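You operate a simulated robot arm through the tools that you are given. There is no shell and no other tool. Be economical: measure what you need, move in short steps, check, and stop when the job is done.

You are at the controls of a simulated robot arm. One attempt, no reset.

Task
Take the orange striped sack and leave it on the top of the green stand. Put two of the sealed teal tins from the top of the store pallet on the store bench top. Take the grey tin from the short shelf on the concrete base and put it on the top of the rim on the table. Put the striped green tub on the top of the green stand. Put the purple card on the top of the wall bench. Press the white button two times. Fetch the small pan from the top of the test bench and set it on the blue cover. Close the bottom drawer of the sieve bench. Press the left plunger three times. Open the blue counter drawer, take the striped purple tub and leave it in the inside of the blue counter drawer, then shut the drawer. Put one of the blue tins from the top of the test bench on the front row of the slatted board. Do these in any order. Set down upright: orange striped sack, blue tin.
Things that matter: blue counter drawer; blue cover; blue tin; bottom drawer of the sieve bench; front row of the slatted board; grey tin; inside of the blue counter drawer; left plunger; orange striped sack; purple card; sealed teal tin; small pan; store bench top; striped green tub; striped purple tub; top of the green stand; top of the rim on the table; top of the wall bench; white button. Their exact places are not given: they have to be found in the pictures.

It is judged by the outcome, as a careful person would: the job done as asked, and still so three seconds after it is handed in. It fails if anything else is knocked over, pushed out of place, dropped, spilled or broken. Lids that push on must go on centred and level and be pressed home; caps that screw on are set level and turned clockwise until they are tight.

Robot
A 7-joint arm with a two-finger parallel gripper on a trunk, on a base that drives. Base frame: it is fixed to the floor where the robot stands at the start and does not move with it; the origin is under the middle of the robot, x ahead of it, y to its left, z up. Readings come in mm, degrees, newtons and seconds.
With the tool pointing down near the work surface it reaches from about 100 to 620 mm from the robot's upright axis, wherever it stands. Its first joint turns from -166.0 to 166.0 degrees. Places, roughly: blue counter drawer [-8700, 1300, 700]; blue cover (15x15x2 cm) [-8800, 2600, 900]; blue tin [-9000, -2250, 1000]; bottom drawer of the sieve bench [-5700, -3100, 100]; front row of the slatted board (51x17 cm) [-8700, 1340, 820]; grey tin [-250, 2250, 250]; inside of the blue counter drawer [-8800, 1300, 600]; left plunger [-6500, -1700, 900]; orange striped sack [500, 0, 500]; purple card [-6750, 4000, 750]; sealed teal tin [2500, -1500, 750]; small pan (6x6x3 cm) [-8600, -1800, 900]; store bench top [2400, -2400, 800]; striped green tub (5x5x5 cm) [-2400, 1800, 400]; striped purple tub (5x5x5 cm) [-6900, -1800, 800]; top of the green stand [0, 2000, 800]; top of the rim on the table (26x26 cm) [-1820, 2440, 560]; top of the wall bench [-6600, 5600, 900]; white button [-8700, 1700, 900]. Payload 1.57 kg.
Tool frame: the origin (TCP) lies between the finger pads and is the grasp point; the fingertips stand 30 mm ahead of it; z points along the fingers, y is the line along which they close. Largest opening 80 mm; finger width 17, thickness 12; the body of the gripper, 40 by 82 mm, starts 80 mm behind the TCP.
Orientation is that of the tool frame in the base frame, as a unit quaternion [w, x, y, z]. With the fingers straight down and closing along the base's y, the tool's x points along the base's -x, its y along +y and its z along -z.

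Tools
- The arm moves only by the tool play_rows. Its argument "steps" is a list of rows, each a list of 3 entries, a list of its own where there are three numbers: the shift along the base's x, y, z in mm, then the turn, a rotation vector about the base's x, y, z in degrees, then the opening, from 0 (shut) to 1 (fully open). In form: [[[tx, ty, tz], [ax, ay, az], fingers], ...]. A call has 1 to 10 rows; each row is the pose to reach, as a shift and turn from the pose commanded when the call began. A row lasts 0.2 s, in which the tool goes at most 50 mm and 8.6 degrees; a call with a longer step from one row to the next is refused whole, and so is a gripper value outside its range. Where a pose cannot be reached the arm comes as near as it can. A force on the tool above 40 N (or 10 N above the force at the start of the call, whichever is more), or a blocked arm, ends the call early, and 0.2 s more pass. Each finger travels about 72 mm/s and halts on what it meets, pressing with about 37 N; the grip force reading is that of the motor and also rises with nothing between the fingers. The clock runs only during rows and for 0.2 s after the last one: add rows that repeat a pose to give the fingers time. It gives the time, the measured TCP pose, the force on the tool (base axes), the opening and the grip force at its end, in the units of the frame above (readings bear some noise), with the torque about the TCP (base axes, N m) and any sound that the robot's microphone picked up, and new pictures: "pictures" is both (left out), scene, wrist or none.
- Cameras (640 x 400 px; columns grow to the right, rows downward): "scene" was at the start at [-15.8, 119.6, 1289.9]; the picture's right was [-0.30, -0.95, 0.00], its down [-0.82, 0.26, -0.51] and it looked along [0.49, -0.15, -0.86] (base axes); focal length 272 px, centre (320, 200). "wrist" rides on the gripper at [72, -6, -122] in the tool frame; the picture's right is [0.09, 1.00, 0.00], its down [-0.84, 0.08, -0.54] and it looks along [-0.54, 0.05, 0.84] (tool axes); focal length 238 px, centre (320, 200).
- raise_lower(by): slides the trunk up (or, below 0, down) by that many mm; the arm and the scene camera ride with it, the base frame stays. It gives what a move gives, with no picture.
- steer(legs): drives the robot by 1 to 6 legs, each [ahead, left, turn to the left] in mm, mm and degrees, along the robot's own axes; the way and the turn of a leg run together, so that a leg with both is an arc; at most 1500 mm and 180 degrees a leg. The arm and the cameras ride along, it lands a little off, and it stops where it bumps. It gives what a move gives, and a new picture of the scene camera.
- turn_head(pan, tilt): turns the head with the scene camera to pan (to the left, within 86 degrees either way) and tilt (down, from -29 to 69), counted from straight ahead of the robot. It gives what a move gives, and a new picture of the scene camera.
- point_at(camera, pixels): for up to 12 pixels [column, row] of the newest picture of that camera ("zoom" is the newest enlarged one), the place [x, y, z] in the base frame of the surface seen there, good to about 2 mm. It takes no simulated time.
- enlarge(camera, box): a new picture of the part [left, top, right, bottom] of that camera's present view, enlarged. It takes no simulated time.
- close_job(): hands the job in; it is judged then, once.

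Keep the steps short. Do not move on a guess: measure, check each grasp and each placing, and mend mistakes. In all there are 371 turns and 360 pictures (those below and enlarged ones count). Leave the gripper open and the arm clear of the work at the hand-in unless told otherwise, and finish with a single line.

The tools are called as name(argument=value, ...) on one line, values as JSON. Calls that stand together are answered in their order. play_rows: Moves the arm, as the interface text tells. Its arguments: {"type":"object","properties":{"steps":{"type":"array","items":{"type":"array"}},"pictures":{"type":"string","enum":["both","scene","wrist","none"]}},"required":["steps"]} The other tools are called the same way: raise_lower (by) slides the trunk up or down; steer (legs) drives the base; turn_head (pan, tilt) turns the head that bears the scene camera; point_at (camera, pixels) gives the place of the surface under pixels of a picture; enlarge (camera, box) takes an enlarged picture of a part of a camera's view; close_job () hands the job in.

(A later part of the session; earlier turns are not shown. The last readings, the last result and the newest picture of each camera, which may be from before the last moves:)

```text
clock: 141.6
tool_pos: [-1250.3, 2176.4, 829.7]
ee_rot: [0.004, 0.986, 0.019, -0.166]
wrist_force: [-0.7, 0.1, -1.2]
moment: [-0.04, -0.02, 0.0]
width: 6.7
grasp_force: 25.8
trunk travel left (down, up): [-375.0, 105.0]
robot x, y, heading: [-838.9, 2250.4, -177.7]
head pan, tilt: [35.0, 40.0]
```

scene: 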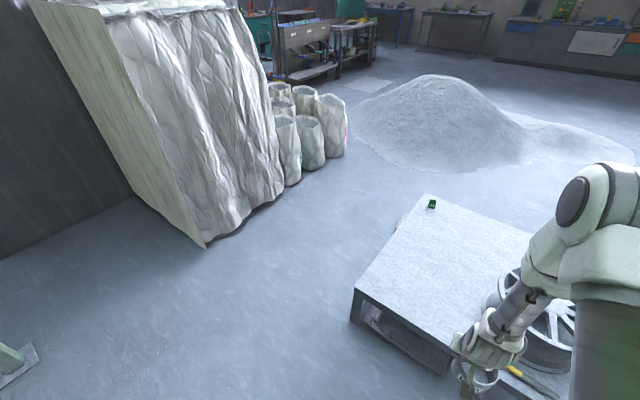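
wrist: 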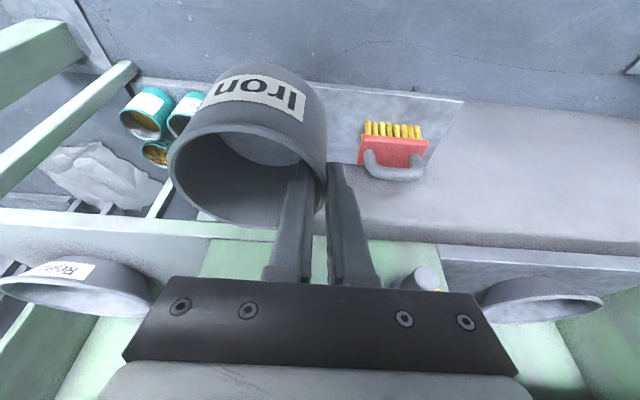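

point_at(camera="scene", pixels=[[432, 201], [505, 290], [560, 310], [545, 340], [530, 290], [570, 330], [540, 365], [356, 290], [450, 365], [560, 345], [495, 275], [515, 372]])

enlarge(camera="scene", box=[440, 230, 640, 400])

```text
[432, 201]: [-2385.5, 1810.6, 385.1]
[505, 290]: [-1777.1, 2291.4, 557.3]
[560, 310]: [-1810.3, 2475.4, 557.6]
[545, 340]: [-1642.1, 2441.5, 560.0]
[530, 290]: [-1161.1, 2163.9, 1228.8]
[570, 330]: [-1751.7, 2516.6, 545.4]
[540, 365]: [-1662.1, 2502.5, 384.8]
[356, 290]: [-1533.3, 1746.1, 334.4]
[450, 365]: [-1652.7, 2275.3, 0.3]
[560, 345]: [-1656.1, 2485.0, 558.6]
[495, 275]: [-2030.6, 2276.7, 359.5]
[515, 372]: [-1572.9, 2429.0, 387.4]
```

```text
2.35 times, centred on (540, 315) of scene
```

zoom: 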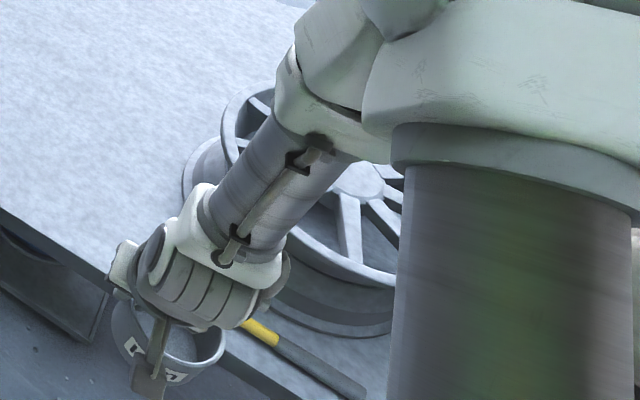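

The rim's top is z≈558, centre about (-1815,2445). I drive so that it lies straight ahead.

turn_head(pan=10, tilt=55)

steer(legs=[[0, -150, -2.3], [360, 0, 0]])

play_rows(steps=[[[0, 0, 0], [0, 0, 0], 0]], pictures="wrist")

```text
clock: 142.5
tool_pos: [-1251.5, 2174.9, 830.5]
ee_rot: [0.004, 0.986, 0.019, -0.166]
wrist_force: [0.0, -0.7, -2.0]
moment: [-0.05, 0.01, 0.0]
width: 6.9
grasp_force: 26.0
trunk travel left (down, up): [-375.0, 105.0]
robot x, y, heading: [-840.8, 2246.7, -177.3]
head pan, tilt: [10.0, 55.0]
```

scene: 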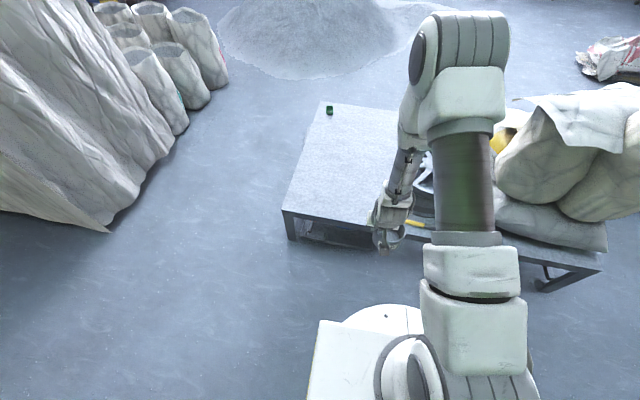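

```text
clock: 146.8
tool_pos: [-1614.2, 2336.0, 830.4]
ee_rot: [0.001, 0.986, 0.003, -0.166]
wrist_force: [-0.4, -0.5, -0.6]
moment: [-0.04, -0.01, -0.01]
width: 7.0
grasp_force: 26.6
trunk travel left (down, up): [-375.0, 105.0]
robot x, y, heading: [-1197.3, 2393.5, -179.2]
head pan, tilt: [10.0, 55.0]
stopped in leg 2: the robot was blocked; the commanded pose is now the measured one
```

scene: 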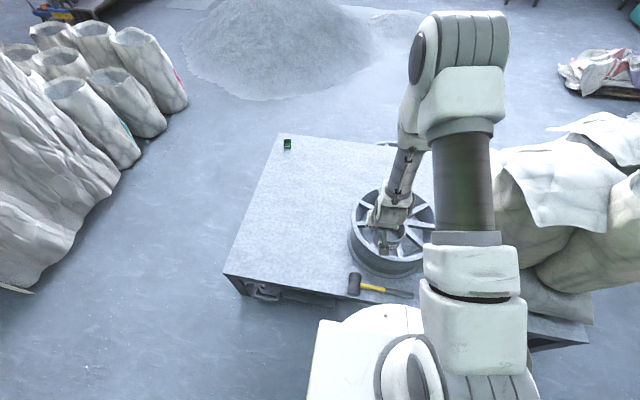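

```text
clock: 147.2
tool_pos: [-1615.5, 2337.3, 830.1]
ee_rot: [0.001, 0.986, 0.003, -0.167]
wrist_force: [0.1, -0.5, -1.2]
moment: [-0.05, 0.02, 0.0]
width: 6.8
grasp_force: 26.2
trunk travel left (down, up): [-375.0, 105.0]
robot x, y, heading: [-1199.6, 2396.0, -179.3]
head pan, tilt: [10.0, 55.0]
```

wrist: 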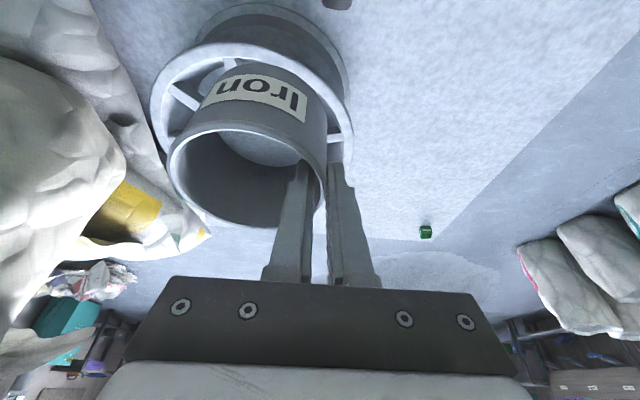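

The base met the table; I ease back 10 mm and measure the rim.

steer(legs=[[-12, 0, 0]])

point_at(camera="scene", pixels=[[355, 220], [370, 195], [415, 195], [434, 222], [388, 265], [420, 205], [362, 228], [418, 240], [355, 235], [415, 222]])

enlarge(camera="scene", box=[330, 170, 450, 290])

```text
clock: 148.0
tool_pos: [-1602.8, 2337.4, 829.2]
ee_rot: [0.001, 0.986, 0.003, -0.166]
wrist_force: [0.3, 0.2, -1.5]
moment: [-0.05, -0.01, -0.01]
width: 6.9
grasp_force: 26.6
trunk travel left (down, up): [-375.0, 105.0]
robot x, y, heading: [-1189.8, 2391.8, -179.1]
head pan, tilt: [10.0, 55.0]
```

scene: 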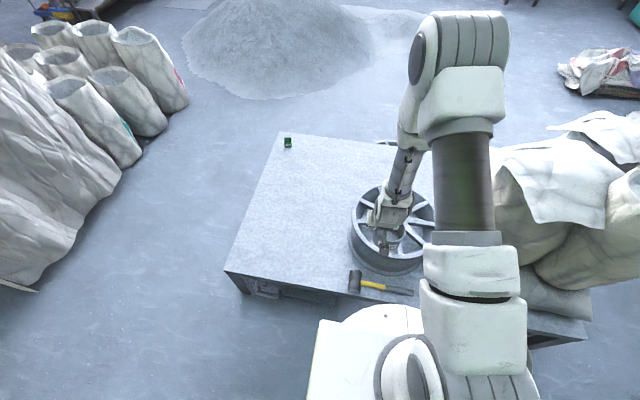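

```text
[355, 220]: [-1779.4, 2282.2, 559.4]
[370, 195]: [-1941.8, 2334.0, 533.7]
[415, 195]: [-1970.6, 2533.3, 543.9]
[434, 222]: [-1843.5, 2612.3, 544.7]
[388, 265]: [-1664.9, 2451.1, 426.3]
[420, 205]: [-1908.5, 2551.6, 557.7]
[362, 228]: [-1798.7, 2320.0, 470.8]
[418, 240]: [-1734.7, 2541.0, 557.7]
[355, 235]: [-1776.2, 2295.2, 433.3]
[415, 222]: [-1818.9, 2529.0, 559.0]
```

```text
3.33 times, centred on (390, 230) of scene
```

zoom: 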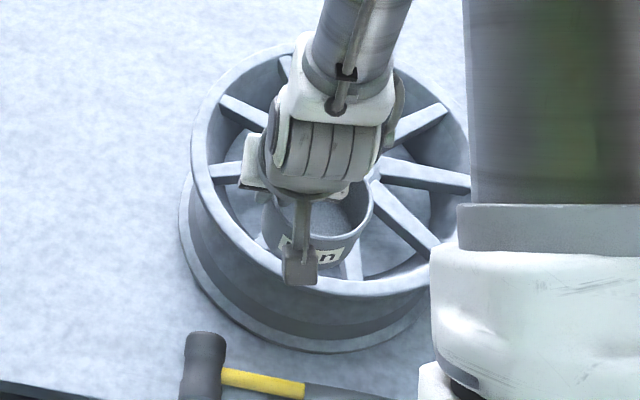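

Rim spokes are flush at z≈558, centre ≈(-1810,2447). I carry the tin above its centre.

play_rows(steps=[[[-45, 14, 0], [0, 0, 0], 0], [[-90, 28, 0], [0, 0, 0], 0], [[-135, 42, -10], [0, 0, 0], 0], [[-175, 56, -35], [0, 0, 0], 0], [[-203, 66, -70], [0, 0, 0], 0], [[-203, 66, -115], [0, 0, 0], 0], [[-203, 66, -160], [0, 0, 0], 0]])

enlarge(camera="scene", box=[330, 170, 450, 290])

```text
clock: 149.6
tool_pos: [-1805.0, 2399.3, 666.1]
ee_rot: [0.002, 0.986, 0.003, -0.167]
wrist_force: [-0.2, 0.6, -0.3]
moment: [-0.04, 0.01, 0.03]
width: 6.9
grasp_force: 27.0
trunk travel left (down, up): [-375.0, 105.0]
robot x, y, heading: [-1189.4, 2395.5, -179.3]
head pan, tilt: [10.0, 55.0]
```

scene: 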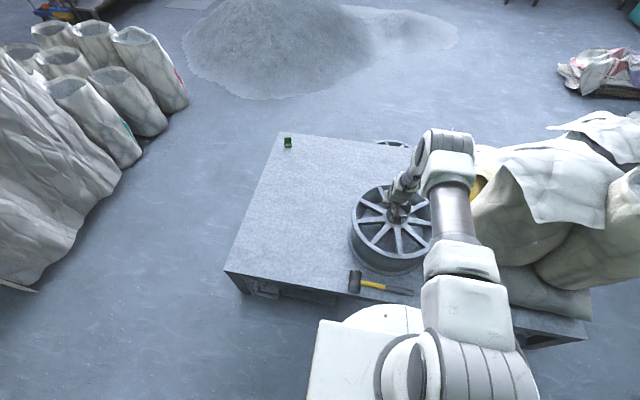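
wrist: 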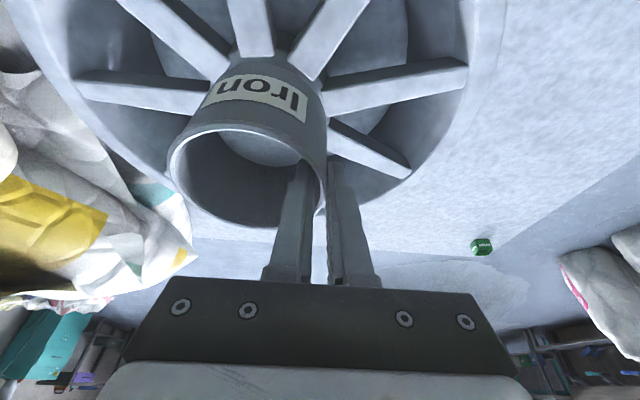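

```text
3.33 times, centred on (390, 230) of scene
```

zoom: 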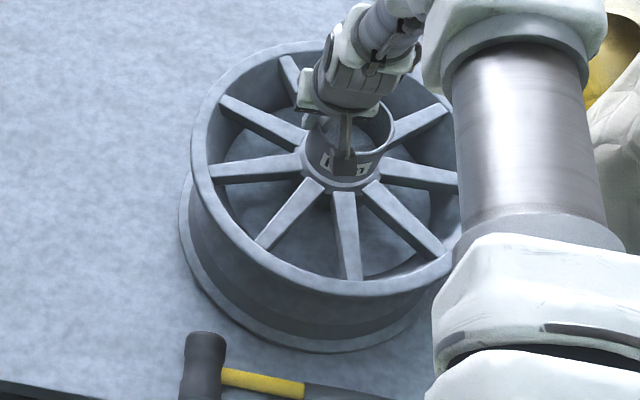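

point_at(camera="zoom", pixels=[[335, 187], [318, 178], [375, 180], [310, 160], [340, 230], [450, 160]])

play_rows(steps=[[[0, 3, -12], [0, 0, 0], 0], [[0, 3, -24], [0, 0, 0], 0], [[0, 3, -32], [0, 0, 0], 0], [[0, 3, -36], [0, 0, 0], 0], [[0, 3, -40], [0, 0, 0], 0]])

```text
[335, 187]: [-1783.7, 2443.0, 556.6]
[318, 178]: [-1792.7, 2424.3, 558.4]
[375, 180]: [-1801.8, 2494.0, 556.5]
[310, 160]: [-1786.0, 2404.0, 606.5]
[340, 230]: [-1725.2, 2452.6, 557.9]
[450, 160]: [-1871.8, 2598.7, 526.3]
```

```text
clock: 150.8
tool_pos: [-1806.4, 2404.4, 630.7]
ee_rot: [0.002, 0.986, 0.003, -0.167]
wrist_force: [1.7, -1.0, 2.3]
moment: [0.09, -0.19, -0.03]
width: 6.8
grasp_force: 26.1
trunk travel left (down, up): [-375.0, 105.0]
robot x, y, heading: [-1189.4, 2397.1, -179.2]
head pan, tilt: [10.0, 55.0]
```

scene: 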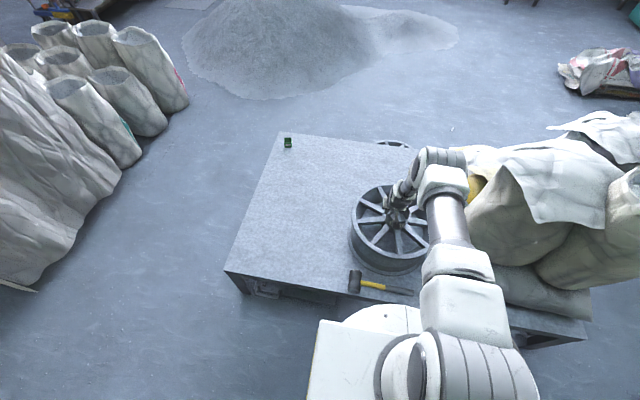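
wrist: 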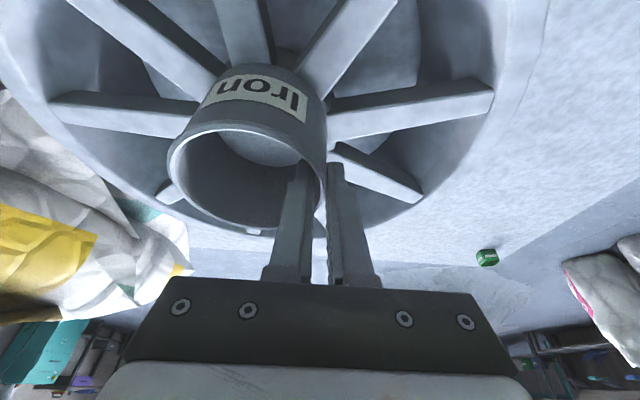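

Contact just begins. I press 2 mm more, open, and rise.

play_rows(steps=[[[0, 0, -2], [0, 0, 0], 0], [[0, 0, -2], [0, 0, 0], 0.15], [[0, 0, -2], [0, 0, 0], 0.3], [[0, 0, -2], [0, 0, 0], 0.4], [[0, 0, 20], [0, 0, 0], 0.4], [[0, 0, 60], [0, 0, 0], 0.4], [[0, 0, 100], [0, 0, 0], 0.4], [[20, 0, 140], [0, 0, 0], 0.4]])

enlarge(camera="scene", box=[330, 170, 450, 290])

```text
clock: 152.6
tool_pos: [-1788.2, 2405.3, 769.5]
ee_rot: [0.001, 0.986, 0.003, -0.166]
wrist_force: [0.3, 0.0, -0.6]
moment: [-0.01, 0.0, 0.01]
width: 31.8
grasp_force: 0.0
trunk travel left (down, up): [-375.0, 105.0]
robot x, y, heading: [-1189.6, 2395.7, -179.3]
head pan, tilt: [10.0, 55.0]
```

scene: 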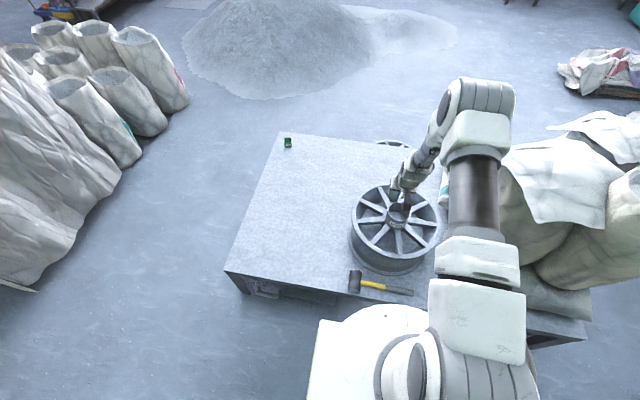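
wrist: 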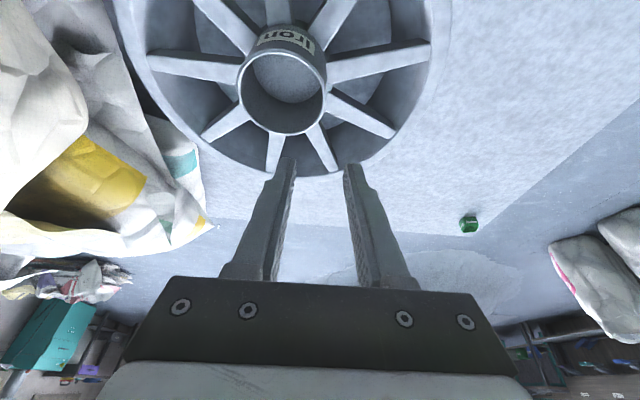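

```text
3.33 times, centred on (390, 230) of scene
```

zoom: 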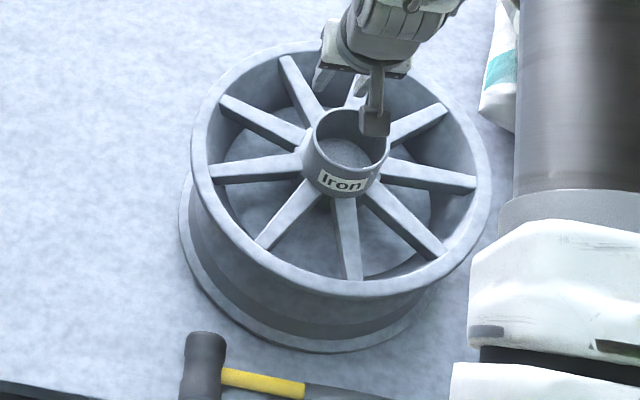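

The tin sits on the hub. Next the green tub at (-2385,1810). I raise and retract the arm and check the gap south of the table.

play_rows(steps=[[[45, 0, 15], [0, 0, 0], 0.7], [[90, 0, 30], [0, 0, 0], 1], [[135, 0, 40], [0, 0, 0], 1], [[170, 0, 50], [0, 0, 0], 1]], pictures="none")

turn_head(pan=40, tilt=40)

point_at(camera="scene", pixels=[[200, 240], [290, 180], [330, 180], [60, 300], [250, 120], [340, 150], [380, 120], [300, 220]])

```text
clock: 153.6
tool_pos: [-1613.9, 2404.6, 818.8]
ee_rot: [0.0, 0.986, 0.004, -0.167]
wrist_force: [0.0, 0.1, 0.1]
moment: [-0.03, -0.05, 0.02]
width: 80.2
grasp_force: 0.1
trunk travel left (down, up): [-375.0, 105.0]
robot x, y, heading: [-1186.9, 2395.3, -179.1]
head pan, tilt: [10.0, 55.0]
```

```text
clock: 154.6
tool_pos: [-1614.6, 2403.7, 817.8]
ee_rot: [0.001, 0.986, 0.004, -0.167]
wrist_force: [1.0, -0.1, 0.2]
moment: [-0.01, -0.01, -0.01]
width: 79.8
grasp_force: 0.1
trunk travel left (down, up): [-375.0, 105.0]
robot x, y, heading: [-1189.2, 2396.6, -179.5]
head pan, tilt: [40.0, 40.0]
```

scene: 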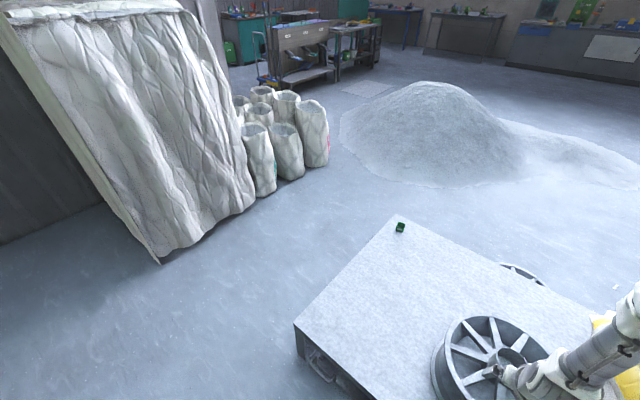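

```text
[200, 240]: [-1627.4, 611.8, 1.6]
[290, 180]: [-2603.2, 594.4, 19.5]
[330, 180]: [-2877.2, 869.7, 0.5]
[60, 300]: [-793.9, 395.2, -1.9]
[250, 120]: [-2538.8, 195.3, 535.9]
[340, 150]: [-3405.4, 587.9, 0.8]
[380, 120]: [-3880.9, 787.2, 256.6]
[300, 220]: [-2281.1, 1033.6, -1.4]
```

The corridor is free. I drive left, then forward, then turn right to face the tub.

turn_head(pan=10, tilt=50)

steer(legs=[[0, 1040, 0], [1195, 0, 0], [0, 0, -90]])

play_rows(steps=[[[0, 0, 0], [0, 0, 0], 1]], pictures="wrist")

```text
clock: 155.5
tool_pos: [-1614.0, 2402.9, 819.1]
ee_rot: [0.001, 0.986, 0.004, -0.167]
wrist_force: [0.7, 0.1, 0.5]
moment: [-0.02, -0.01, 0.0]
width: 80.1
grasp_force: 0.1
trunk travel left (down, up): [-375.0, 105.0]
robot x, y, heading: [-1188.3, 2394.3, -179.1]
head pan, tilt: [10.0, 50.0]
```

scene: 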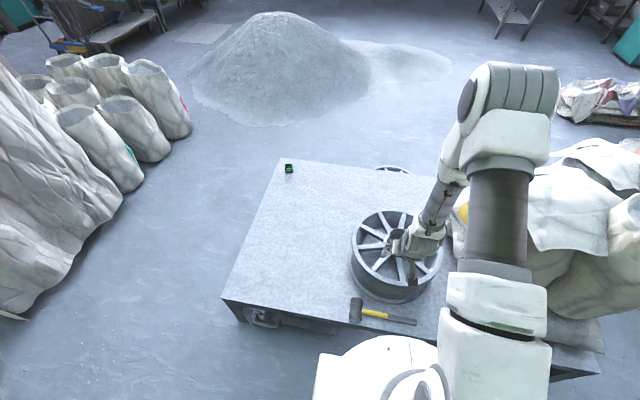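

```text
clock: 159.3
tool_pos: [-1603.3, 2047.3, 818.7]
ee_rot: [0.001, 0.986, 0.003, -0.167]
wrist_force: [0.1, 0.1, 0.3]
moment: [-0.02, 0.01, 0.03]
width: 80.0
grasp_force: 0.1
trunk travel left (down, up): [-375.0, 105.0]
robot x, y, heading: [-1173.2, 2037.3, -179.2]
head pan, tilt: [10.0, 50.0]
stopped in leg 1: the robot was blocked; the commanded pose is now the measured one
```

scene: 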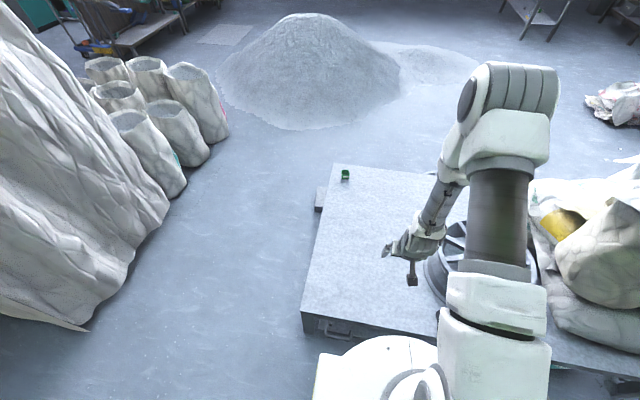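

```text
clock: 159.7
tool_pos: [-1604.0, 2048.3, 818.4]
ee_rot: [0.0, 0.986, 0.002, -0.166]
wrist_force: [-0.2, -0.5, 0.0]
moment: [0.04, -0.01, 0.0]
width: 80.3
grasp_force: 0.1
trunk travel left (down, up): [-375.0, 105.0]
robot x, y, heading: [-1177.4, 2041.1, -179.2]
head pan, tilt: [10.0, 50.0]
```

wrist: 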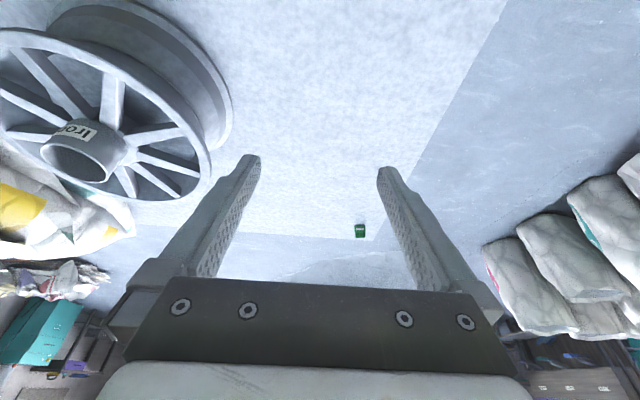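

A base contact at the table's corner; I back away 150 mm first, then continue.

steer(legs=[[-160, 0, 0], [0, 690, 0], [1360, 0, 0], [0, 0, -90]])

play_rows(steps=[[[0, 0, 0], [0, 0, 0], 1]], pictures="wrist")

```text
clock: 175.4
tool_pos: [-2802.5, 1296.8, 817.0]
ee_rot: [0.0, 0.986, 0.002, -0.167]
wrist_force: [0.0, -0.1, 0.1]
moment: [0.03, 0.01, 0.01]
width: 80.1
grasp_force: 0.0
trunk travel left (down, up): [-375.0, 105.0]
robot x, y, heading: [-2377.0, 1289.6, -179.3]
head pan, tilt: [10.0, 50.0]
stopped in leg 3: the robot was blocked; the commanded pose is now the measured one
```

scene: 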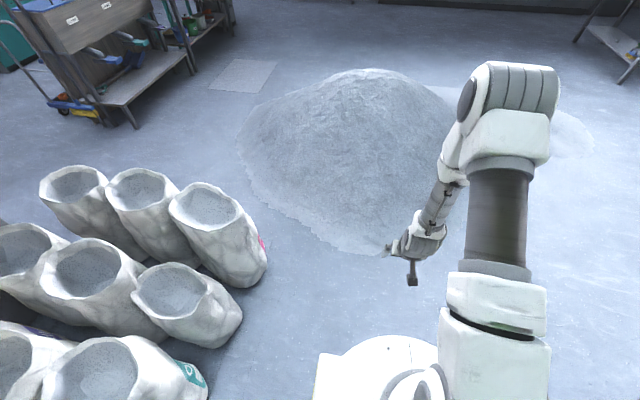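

```text
clock: 175.8
tool_pos: [-2803.7, 1297.5, 816.9]
ee_rot: [0.001, 0.986, 0.003, -0.167]
wrist_force: [-0.3, -0.7, -0.1]
moment: [0.0, 0.05, 0.01]
width: 80.0
grasp_force: 0.0
trunk travel left (down, up): [-375.0, 105.0]
robot x, y, heading: [-2377.6, 1288.3, -179.5]
head pan, tilt: [10.0, 50.0]
```

wrist: 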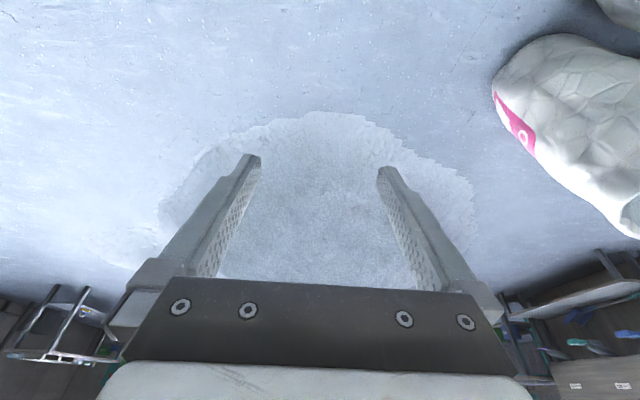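

steer(legs=[[-40, 0, 0], [0, 0, -90]])

play_rows(steps=[[[0, 0, 0], [0, 0, 0], 1]], pictures="wrist")

```text
clock: 181.9
tool_pos: [-2334.3, 1716.1, 818.5]
ee_rot: [-0.117, 0.705, -0.69, -0.12]
wrist_force: [0.4, 0.0, -0.2]
moment: [0.01, -0.02, 0.0]
width: 80.0
grasp_force: 0.0
trunk travel left (down, up): [-375.0, 105.0]
robot x, y, heading: [-2338.8, 1285.9, 91.5]
head pan, tilt: [10.0, 50.0]
```

scene: 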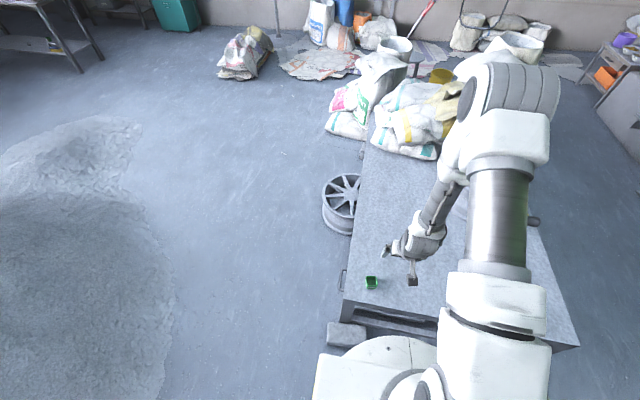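

```text
clock: 182.3
tool_pos: [-2334.7, 1716.5, 818.2]
ee_rot: [-0.117, 0.704, -0.691, -0.119]
wrist_force: [-0.3, -0.2, -0.4]
moment: [0.04, -0.01, -0.03]
width: 79.9
grasp_force: 0.1
trunk travel left (down, up): [-375.0, 105.0]
robot x, y, heading: [-2337.0, 1287.3, 91.5]
head pan, tilt: [10.0, 50.0]
```

wrist: 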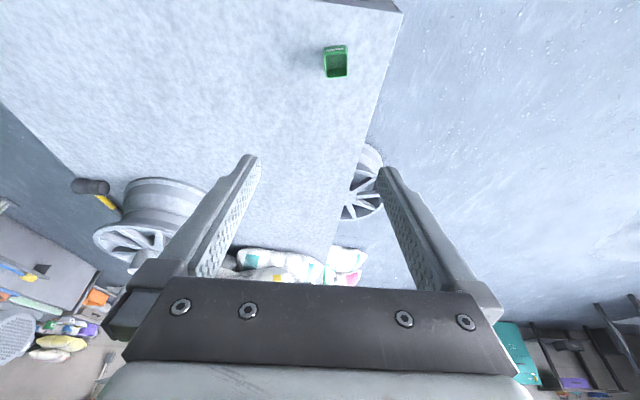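

point_at(camera="wrist", pixels=[[326, 55], [346, 55], [327, 76], [346, 76], [335, 66], [335, 47], [300, 60], [336, 77]])

enlarge(camera="wrist", box=[296, 36, 376, 86])

```text
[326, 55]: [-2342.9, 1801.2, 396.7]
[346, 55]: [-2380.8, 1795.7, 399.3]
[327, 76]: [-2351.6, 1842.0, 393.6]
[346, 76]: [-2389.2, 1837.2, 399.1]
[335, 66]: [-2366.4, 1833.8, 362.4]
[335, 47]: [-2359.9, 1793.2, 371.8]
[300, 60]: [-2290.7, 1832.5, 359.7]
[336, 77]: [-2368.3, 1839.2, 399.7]
```

```text
8.00 times, centred on (336, 61) of wrist
```

zoom: 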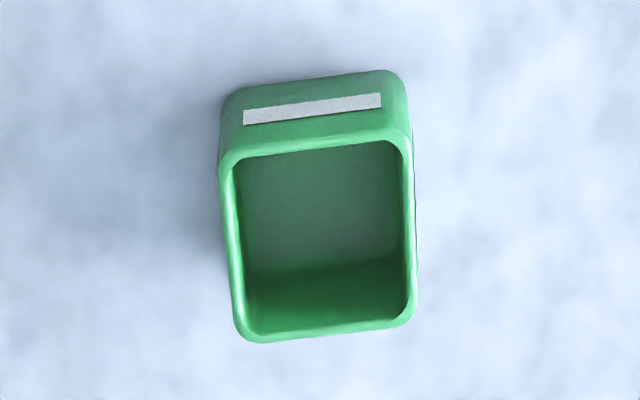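

Tub centre ≈(-2366,1819), about 45 mm square, top z 399, rotated 8°. I straighten the tool over it and lower the trunk.

play_rows(steps=[[[-10, 30, 0], [-6.4, -0.4, 2.2], 1], [[-20, 65, 0], [-12.8, -0.8, 4.4], 1], [[-31, 103, 0], [-19.2, -1.1, 6.5], 1]], pictures="none")

raise_lower(by=-340)

play_rows(steps=[[[0, 0, 0], [0, 0, 0], 1]], pictures="wrist")

```text
clock: 183.1
tool_pos: [-2365.9, 1818.5, 821.9]
ee_rot: [0.003, 0.753, -0.658, -0.002]
wrist_force: [0.3, -0.5, 0.2]
moment: [-0.02, -0.01, 0.0]
width: 80.3
grasp_force: 0.0
trunk travel left (down, up): [-375.0, 105.0]
robot x, y, heading: [-2338.0, 1289.7, 91.7]
head pan, tilt: [10.0, 50.0]
```

```text
clock: 186.4
tool_pos: [-2364.3, 1816.7, 481.4]
ee_rot: [0.003, 0.752, -0.659, -0.003]
wrist_force: [1.0, -0.3, 0.0]
moment: [0.0, 0.03, -0.02]
width: 80.1
grasp_force: 0.0
trunk travel left (down, up): [-35.0, 445.0]
robot x, y, heading: [-2334.0, 1289.2, 91.4]
head pan, tilt: [10.0, 50.0]
```

```text
clock: 186.8
tool_pos: [-2365.0, 1817.5, 481.1]
ee_rot: [0.002, 0.753, -0.658, -0.002]
wrist_force: [-0.3, 0.3, -0.1]
moment: [-0.03, -0.01, -0.01]
width: 79.9
grasp_force: 0.1
trunk travel left (down, up): [-35.0, 445.0]
robot x, y, heading: [-2333.9, 1288.3, 91.2]
head pan, tilt: [10.0, 50.0]
```

wrist: 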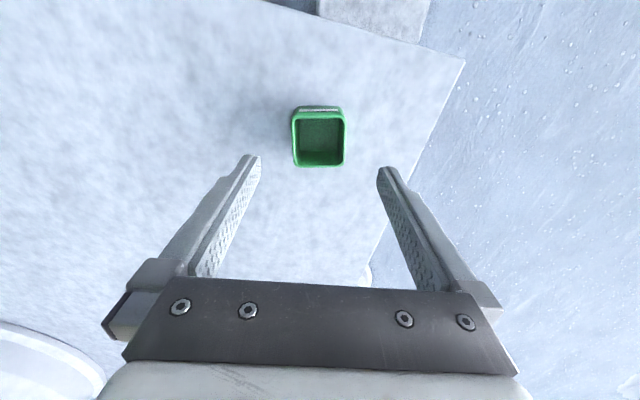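

Aligned. I descend and grip.

play_rows(steps=[[[0, 1, -45], [0, 0, 0], 1], [[0, 1, -84], [0, 0, 0], 1], [[0, 1, -84], [0, 0, 0], 0.5], [[0, 1, -84], [0, 0, 0], 0.2], [[0, 1, -84], [0, 0, 0], 0.2], [[0, 1, -84], [0, 0, 0], 0.2]], pictures="wrist")

```text
clock: 188.2
tool_pos: [-2363.0, 1820.5, 394.9]
ee_rot: [0.003, 0.752, -0.659, -0.003]
wrist_force: [0.1, 0.5, 0.9]
moment: [0.01, -0.03, 0.0]
width: 48.3
grasp_force: 36.6
trunk travel left (down, up): [-35.0, 445.0]
robot x, y, heading: [-2337.1, 1290.3, 91.6]
head pan, tilt: [10.0, 50.0]
```

wrist: 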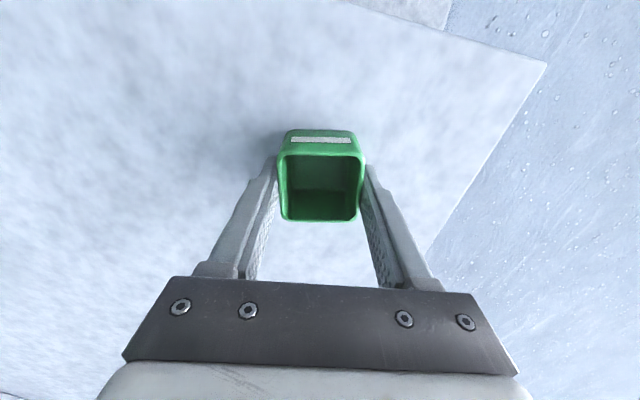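

Gripped at 48 mm. I lift, raise the trunk, and turn to drive back to the stand.

play_rows(steps=[[[0, 0, 30], [0, 0, 0], 0.2], [[0, -20, 70], [0, 0, 0], 0.2], [[0, -50, 100], [0, 0, 0], 0.2], [[0, -90, 130], [0, 0, 0], 0.2]], pictures="none")

raise_lower(by=400)

steer(legs=[[0, 0, -91], [1300, 0, 0]])

```text
clock: 189.2
tool_pos: [-2359.8, 1724.8, 524.9]
ee_rot: [0.003, 0.752, -0.659, -0.002]
wrist_force: [-0.1, -0.2, -0.9]
moment: [0.0, 0.0, -0.01]
width: 47.9
grasp_force: 37.1
trunk travel left (down, up): [-35.0, 445.0]
robot x, y, heading: [-2336.3, 1289.0, 91.4]
head pan, tilt: [10.0, 50.0]
```

```text
clock: 193.1
tool_pos: [-2360.0, 1726.4, 923.6]
ee_rot: [0.003, 0.753, -0.659, -0.002]
wrist_force: [0.5, 0.1, -0.7]
moment: [-0.01, -0.01, -0.02]
width: 47.4
grasp_force: 36.9
trunk travel left (down, up): [-435.0, 45.0]
robot x, y, heading: [-2337.8, 1291.0, 91.6]
head pan, tilt: [10.0, 50.0]
```

```text
clock: 207.0
tool_pos: [-583.6, 1309.6, 923.9]
ee_rot: [0.0, -0.049, 0.999, 0.004]
wrist_force: [1.0, -0.3, -0.5]
moment: [0.0, 0.02, 0.0]
width: 47.0
grasp_force: 36.7
trunk travel left (down, up): [-435.0, 45.0]
robot x, y, heading: [-1015.4, 1301.5, -0.4]
head pan, tilt: [10.0, 50.0]
```

scene: 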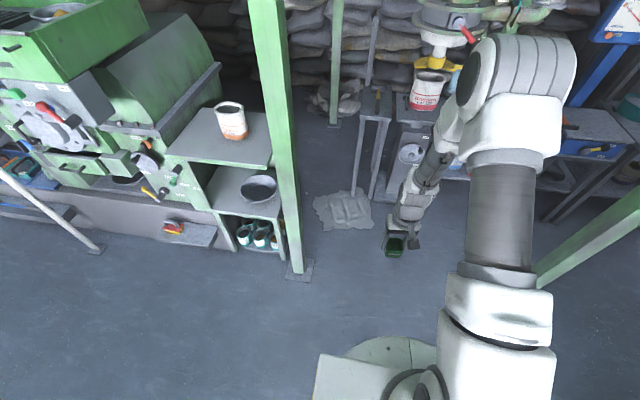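

I move left 570 mm, then forward 350 mm, toward the stand's front strip.

steer(legs=[[0, 572, 0.4], [340, 0, 0]])

point_at(camera="scene", pixels=[[240, 150], [200, 155], [230, 105]])

```text
clock: 214.2
tool_pos: [-224.1, 1870.0, 924.5]
ee_rot: [0.0, -0.047, 0.999, 0.004]
wrist_force: [0.3, 0.0, -0.6]
moment: [0.0, 0.01, 0.0]
width: 47.3
grasp_force: 37.1
trunk travel left (down, up): [-435.0, 45.0]
robot x, y, heading: [-663.1, 1863.4, -0.7]
head pan, tilt: [10.0, 50.0]
```

scene: 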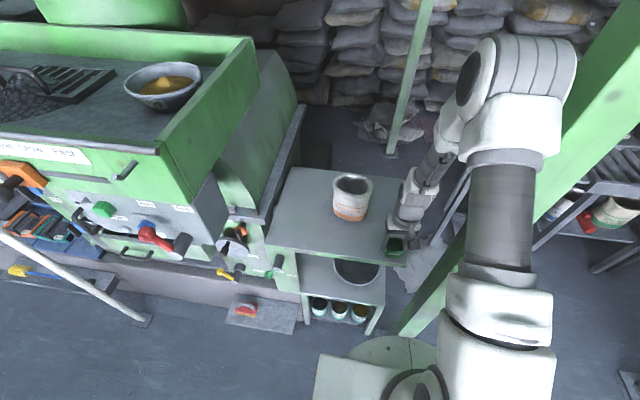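

```text
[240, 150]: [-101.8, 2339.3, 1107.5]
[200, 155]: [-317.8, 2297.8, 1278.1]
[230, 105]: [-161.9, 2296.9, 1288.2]
```

play_rows(steps=[[[40, 5, 0], [0, 0, 0], 0.2], [[80, 10, 0], [0, 0, 0], 0.2], [[110, 10, 0], [0, 0, 0], 0.2], [[110, 10, -25], [0, 0, 0], 0.2], [[110, 10, -42], [0, 0, 0], 0.2], [[110, 10, -47], [0, 0, 0], 0.2], [[110, 10, -49], [0, 0, 0], 0.2]])

```text
clock: 215.8
tool_pos: [-114.9, 1878.8, 875.1]
ee_rot: [0.0, -0.047, 0.999, 0.004]
wrist_force: [-1.9, -0.2, 5.0]
moment: [-0.18, 0.05, -0.04]
width: 47.1
grasp_force: 37.0
trunk travel left (down, up): [-435.0, 45.0]
robot x, y, heading: [-660.8, 1863.6, -0.8]
head pan, tilt: [10.0, 50.0]
```

scene: 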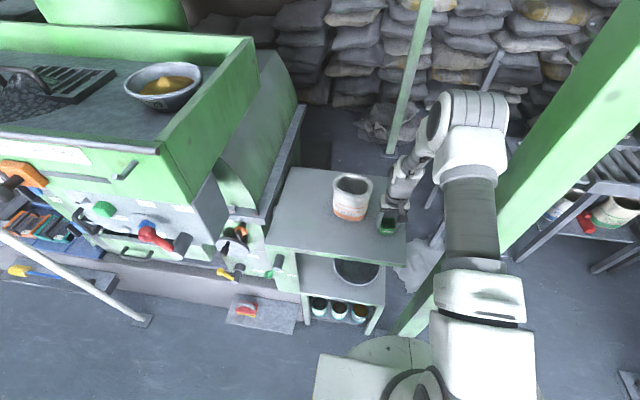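
wrist: 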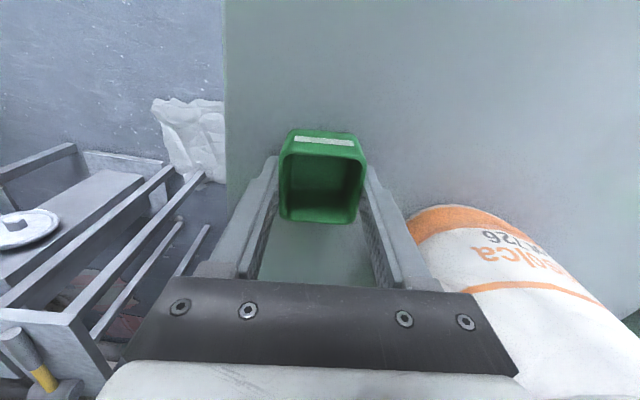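

Touching the stand. I open and rise.

play_rows(steps=[[[0, 0, 0], [0, 0, 0], 0.5], [[0, 0, 0], [0, 0, 0], 0.75], [[0, 0, 0], [0, 0, 0], 0.75], [[0, 0, 40], [0, 0, 0], 0.75], [[0, 0, 80], [0, 0, 0], 0.75], [[-45, 0, 90], [0, 0, 0], 0.75], [[-90, 0, 90], [0, 0, 0], 0.75]])

```text
clock: 217.4
tool_pos: [-205.0, 1883.0, 968.9]
ee_rot: [0.0, -0.047, 0.999, 0.004]
wrist_force: [-0.1, 0.2, 0.7]
moment: [0.0, -0.05, 0.0]
width: 59.8
grasp_force: 0.1
trunk travel left (down, up): [-435.0, 45.0]
robot x, y, heading: [-660.7, 1862.7, -0.8]
head pan, tilt: [10.0, 50.0]
```

scene: 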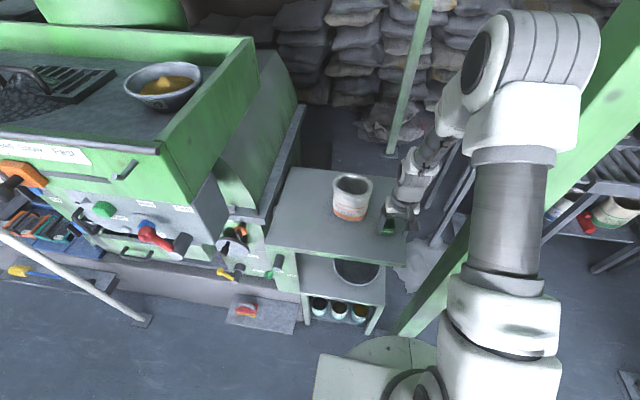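
wrist: 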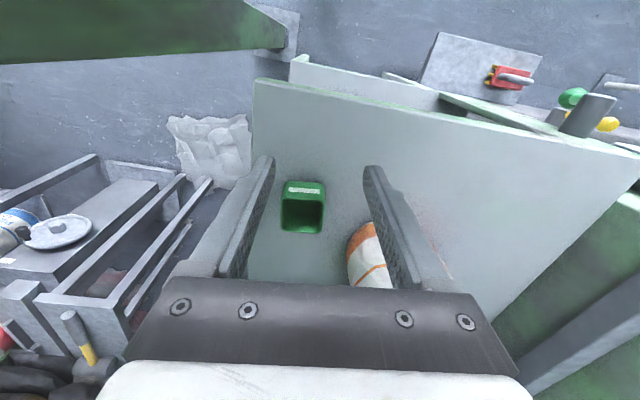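

Tub placed. Next the teal tins. I back away and drive south-west around the post, then east.

steer(legs=[[-250, 0, 0.8], [0, -1000, 0], [0, -840, 0]])

play_rows(steps=[[[-45, 0, 0], [0, 0, 0], 0.75], [[-90, 0, 0], [0, 0, 0], 1]], pictures="none")

steer(legs=[[930, 0, 0], [0, 0, -90]])

```text
clock: 233.2
tool_pos: [-423.8, 74.8, 968.6]
ee_rot: [0.0, -0.068, 0.998, 0.004]
wrist_force: [0.1, -0.3, 0.7]
moment: [0.02, 0.03, 0.01]
width: 60.1
grasp_force: 0.1
trunk travel left (down, up): [-435.0, 45.0]
robot x, y, heading: [-878.5, 32.6, 1.6]
head pan, tilt: [10.0, 50.0]
```

scene: 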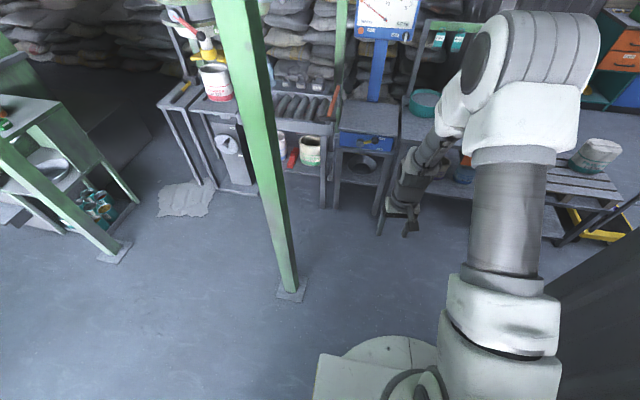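

```text
clock: 233.8
tool_pos: [-512.2, 73.4, 969.0]
ee_rot: [0.0, -0.068, 0.998, 0.004]
wrist_force: [0.1, -0.9, 0.1]
moment: [0.02, -0.01, 0.06]
width: 80.1
grasp_force: 0.1
trunk travel left (down, up): [-435.0, 45.0]
robot x, y, heading: [-877.8, 34.3, 1.5]
head pan, tilt: [10.0, 50.0]
```

```text
clock: 240.6
tool_pos: [405.2, 107.4, 969.1]
ee_rot: [-0.001, -0.066, 0.998, 0.003]
wrist_force: [0.1, 0.4, 0.6]
moment: [-0.02, -0.01, 0.01]
width: 79.9
grasp_force: 0.1
trunk travel left (down, up): [-435.0, 45.0]
robot x, y, heading: [38.0, 73.0, 1.6]
head pan, tilt: [10.0, 50.0]
stopped in leg 2: the robot was blocked; the commanded pose is now the measured one
```

scene: 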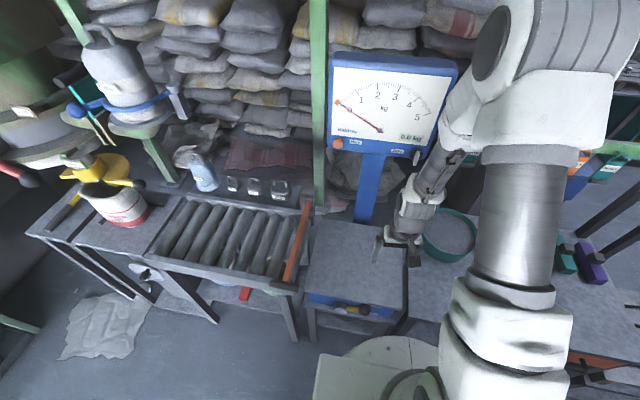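

Turning was blocked by a base corner near the bench legs. I back 80 mm and turn.

steer(legs=[[-70, -40, 0], [0, 0, -91.6]])

turn_head(pan=25, tilt=40)

```text
clock: 247.0
tool_pos: [-15.2, -334.6, 969.2]
ee_rot: [0.002, 0.678, 0.735, 0.003]
wrist_force: [-0.6, 0.2, -0.1]
moment: [0.01, 0.02, -0.01]
width: 80.1
grasp_force: 0.1
trunk travel left (down, up): [-435.0, 45.0]
robot x, y, heading: [-32.1, 29.1, -91.4]
head pan, tilt: [10.0, 50.0]
```

scene: 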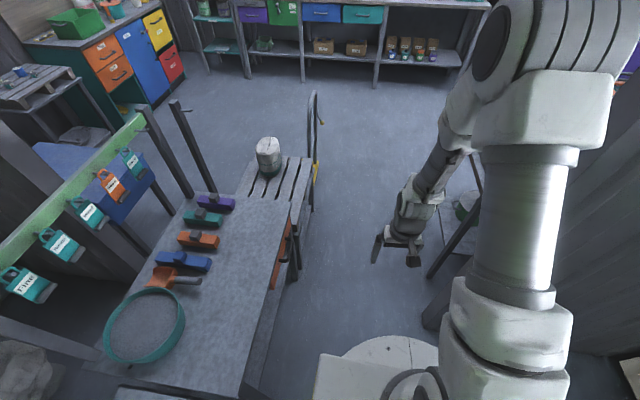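

```text
clock: 247.8
tool_pos: [-16.4, -335.3, 969.5]
ee_rot: [0.003, 0.679, 0.734, 0.003]
wrist_force: [0.5, 0.5, 0.2]
moment: [0.0, 0.01, 0.0]
width: 79.8
grasp_force: 0.0
trunk travel left (down, up): [-435.0, 45.0]
robot x, y, heading: [-32.1, 33.3, -91.6]
head pan, tilt: [25.0, 40.0]
```

scene: 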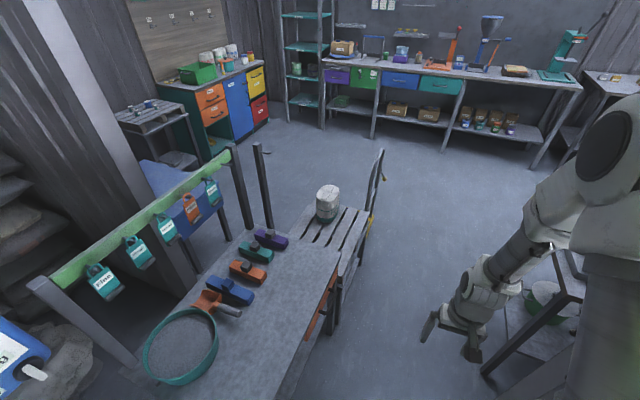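

point_at(camera="scene", pixels=[[150, 118], [140, 105], [175, 112], [220, 75], [190, 165], [300, 220], [365, 250], [480, 370], [270, 130], [345, 215], [560, 270], [240, 70]])

enlarge(camera="scene", box=[100, 30, 280, 180])

```text
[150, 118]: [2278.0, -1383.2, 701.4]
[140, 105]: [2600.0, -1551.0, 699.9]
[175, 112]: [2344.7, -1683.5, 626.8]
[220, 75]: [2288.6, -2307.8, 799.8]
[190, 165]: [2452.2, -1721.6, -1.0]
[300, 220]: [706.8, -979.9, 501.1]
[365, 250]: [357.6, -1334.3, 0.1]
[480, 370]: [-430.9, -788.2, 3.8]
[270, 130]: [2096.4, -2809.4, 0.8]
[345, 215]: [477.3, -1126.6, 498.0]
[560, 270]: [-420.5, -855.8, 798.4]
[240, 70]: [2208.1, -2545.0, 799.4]
```

```text
2.67 times, centred on (190, 105) of scene
```

zoom: 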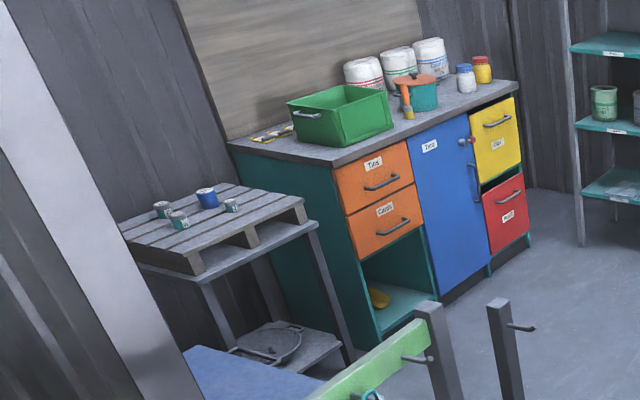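

Corridor centre x≈-35. I drive south ~1900 mm, then turn to face +x.

steer(legs=[[1000, 0, 1.5], [920, 0, 0], [0, 0, 90]])

```text
clock: 266.0
tool_pos: [299.8, -1873.0, 968.7]
ee_rot: [-0.001, -0.072, 0.997, 0.005]
wrist_force: [0.5, -0.6, -0.2]
moment: [-0.03, -0.04, -0.01]
width: 80.2
grasp_force: 0.0
trunk travel left (down, up): [-435.0, 45.0]
robot x, y, heading: [-67.5, -1912.8, 2.2]
head pan, tilt: [25.0, 40.0]
```

scene: 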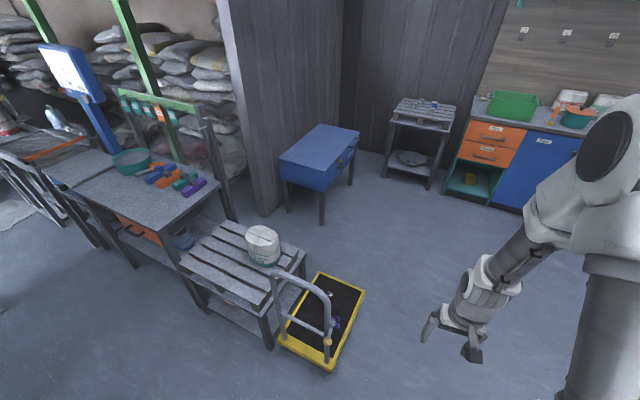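

point_at(camera="scene", pixels=[[328, 368], [365, 292], [320, 225], [425, 185], [390, 168], [385, 112], [445, 130], [430, 107], [490, 110], [470, 195]])

steer(legs=[[1300, 0, -2.2]])

```text
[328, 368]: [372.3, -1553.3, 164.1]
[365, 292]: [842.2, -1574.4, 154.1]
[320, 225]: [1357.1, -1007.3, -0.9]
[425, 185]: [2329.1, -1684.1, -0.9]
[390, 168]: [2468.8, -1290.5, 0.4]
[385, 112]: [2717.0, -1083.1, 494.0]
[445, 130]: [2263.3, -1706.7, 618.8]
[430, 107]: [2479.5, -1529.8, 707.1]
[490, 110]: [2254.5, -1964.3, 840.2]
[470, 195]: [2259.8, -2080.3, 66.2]
```

```text
clock: 269.7
tool_pos: [691.7, -1866.5, 969.2]
ee_rot: [0.0, -0.063, 0.998, 0.004]
wrist_force: [1.0, 0.8, -0.7]
moment: [0.0, -0.02, -0.01]
width: 80.1
grasp_force: 0.0
trunk travel left (down, up): [-435.0, 45.0]
robot x, y, heading: [330.4, -1896.3, 1.4]
head pan, tilt: [25.0, 40.0]
stopped in leg 1: the robot was blocked; the commanded pose is now the measured one
```

scene: 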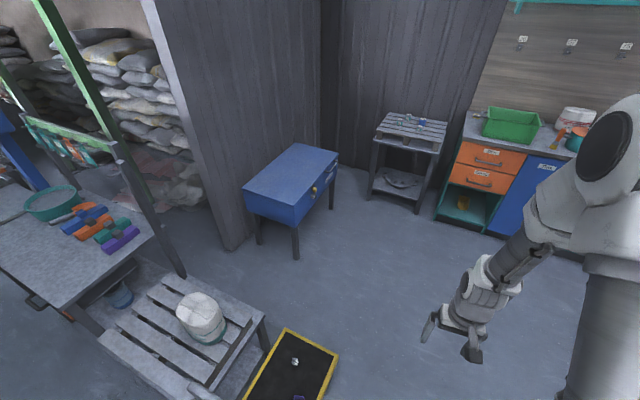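

The base touched near the trolley. I back off, shift right and go on.

steer(legs=[[-60, 0, -1.4], [0, -160, 0], [1000, 0, 0]])

```text
clock: 278.6
tool_pos: [1619.2, -2060.9, 969.2]
ee_rot: [-0.001, -0.039, 0.999, 0.003]
wrist_force: [0.1, 0.3, 0.2]
moment: [0.03, 0.0, 0.02]
width: 80.0
grasp_force: 0.1
trunk travel left (down, up): [-435.0, 45.0]
robot x, y, heading: [1254.6, -2074.1, -1.4]
head pan, tilt: [25.0, 40.0]
```

scene: 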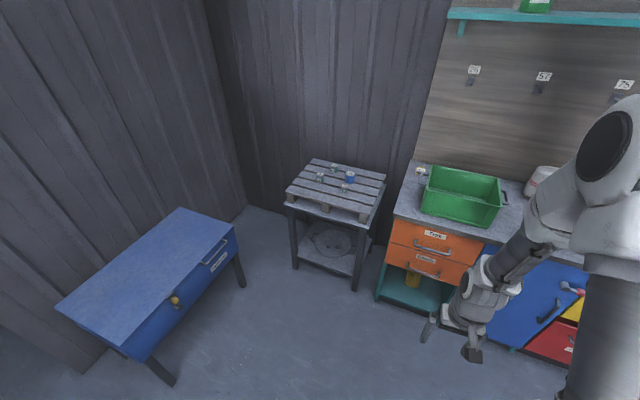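

enlarge(camera="scene", box=[280, 140, 440, 240])

point_at(camera="scene", pixels=[[320, 176], [334, 167], [344, 187], [351, 177], [290, 205], [358, 220], [360, 285], [297, 268], [400, 205], [415, 190], [150, 355], [445, 210]])

```text
4.00 times, centred on (360, 190) of scene
```

zoom: 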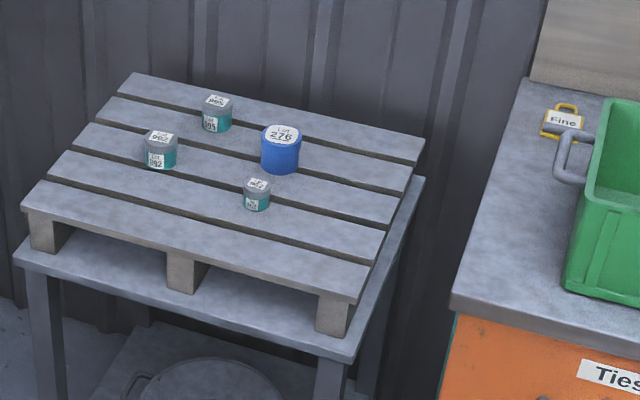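

```text
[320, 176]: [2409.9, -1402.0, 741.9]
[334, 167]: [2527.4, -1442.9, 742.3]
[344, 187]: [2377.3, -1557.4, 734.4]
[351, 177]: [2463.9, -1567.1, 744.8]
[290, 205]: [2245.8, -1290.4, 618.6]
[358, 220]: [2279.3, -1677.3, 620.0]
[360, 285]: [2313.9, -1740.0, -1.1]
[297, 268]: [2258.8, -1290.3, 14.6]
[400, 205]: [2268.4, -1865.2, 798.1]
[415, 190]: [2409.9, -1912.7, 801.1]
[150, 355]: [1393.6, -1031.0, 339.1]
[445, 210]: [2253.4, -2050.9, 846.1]
```

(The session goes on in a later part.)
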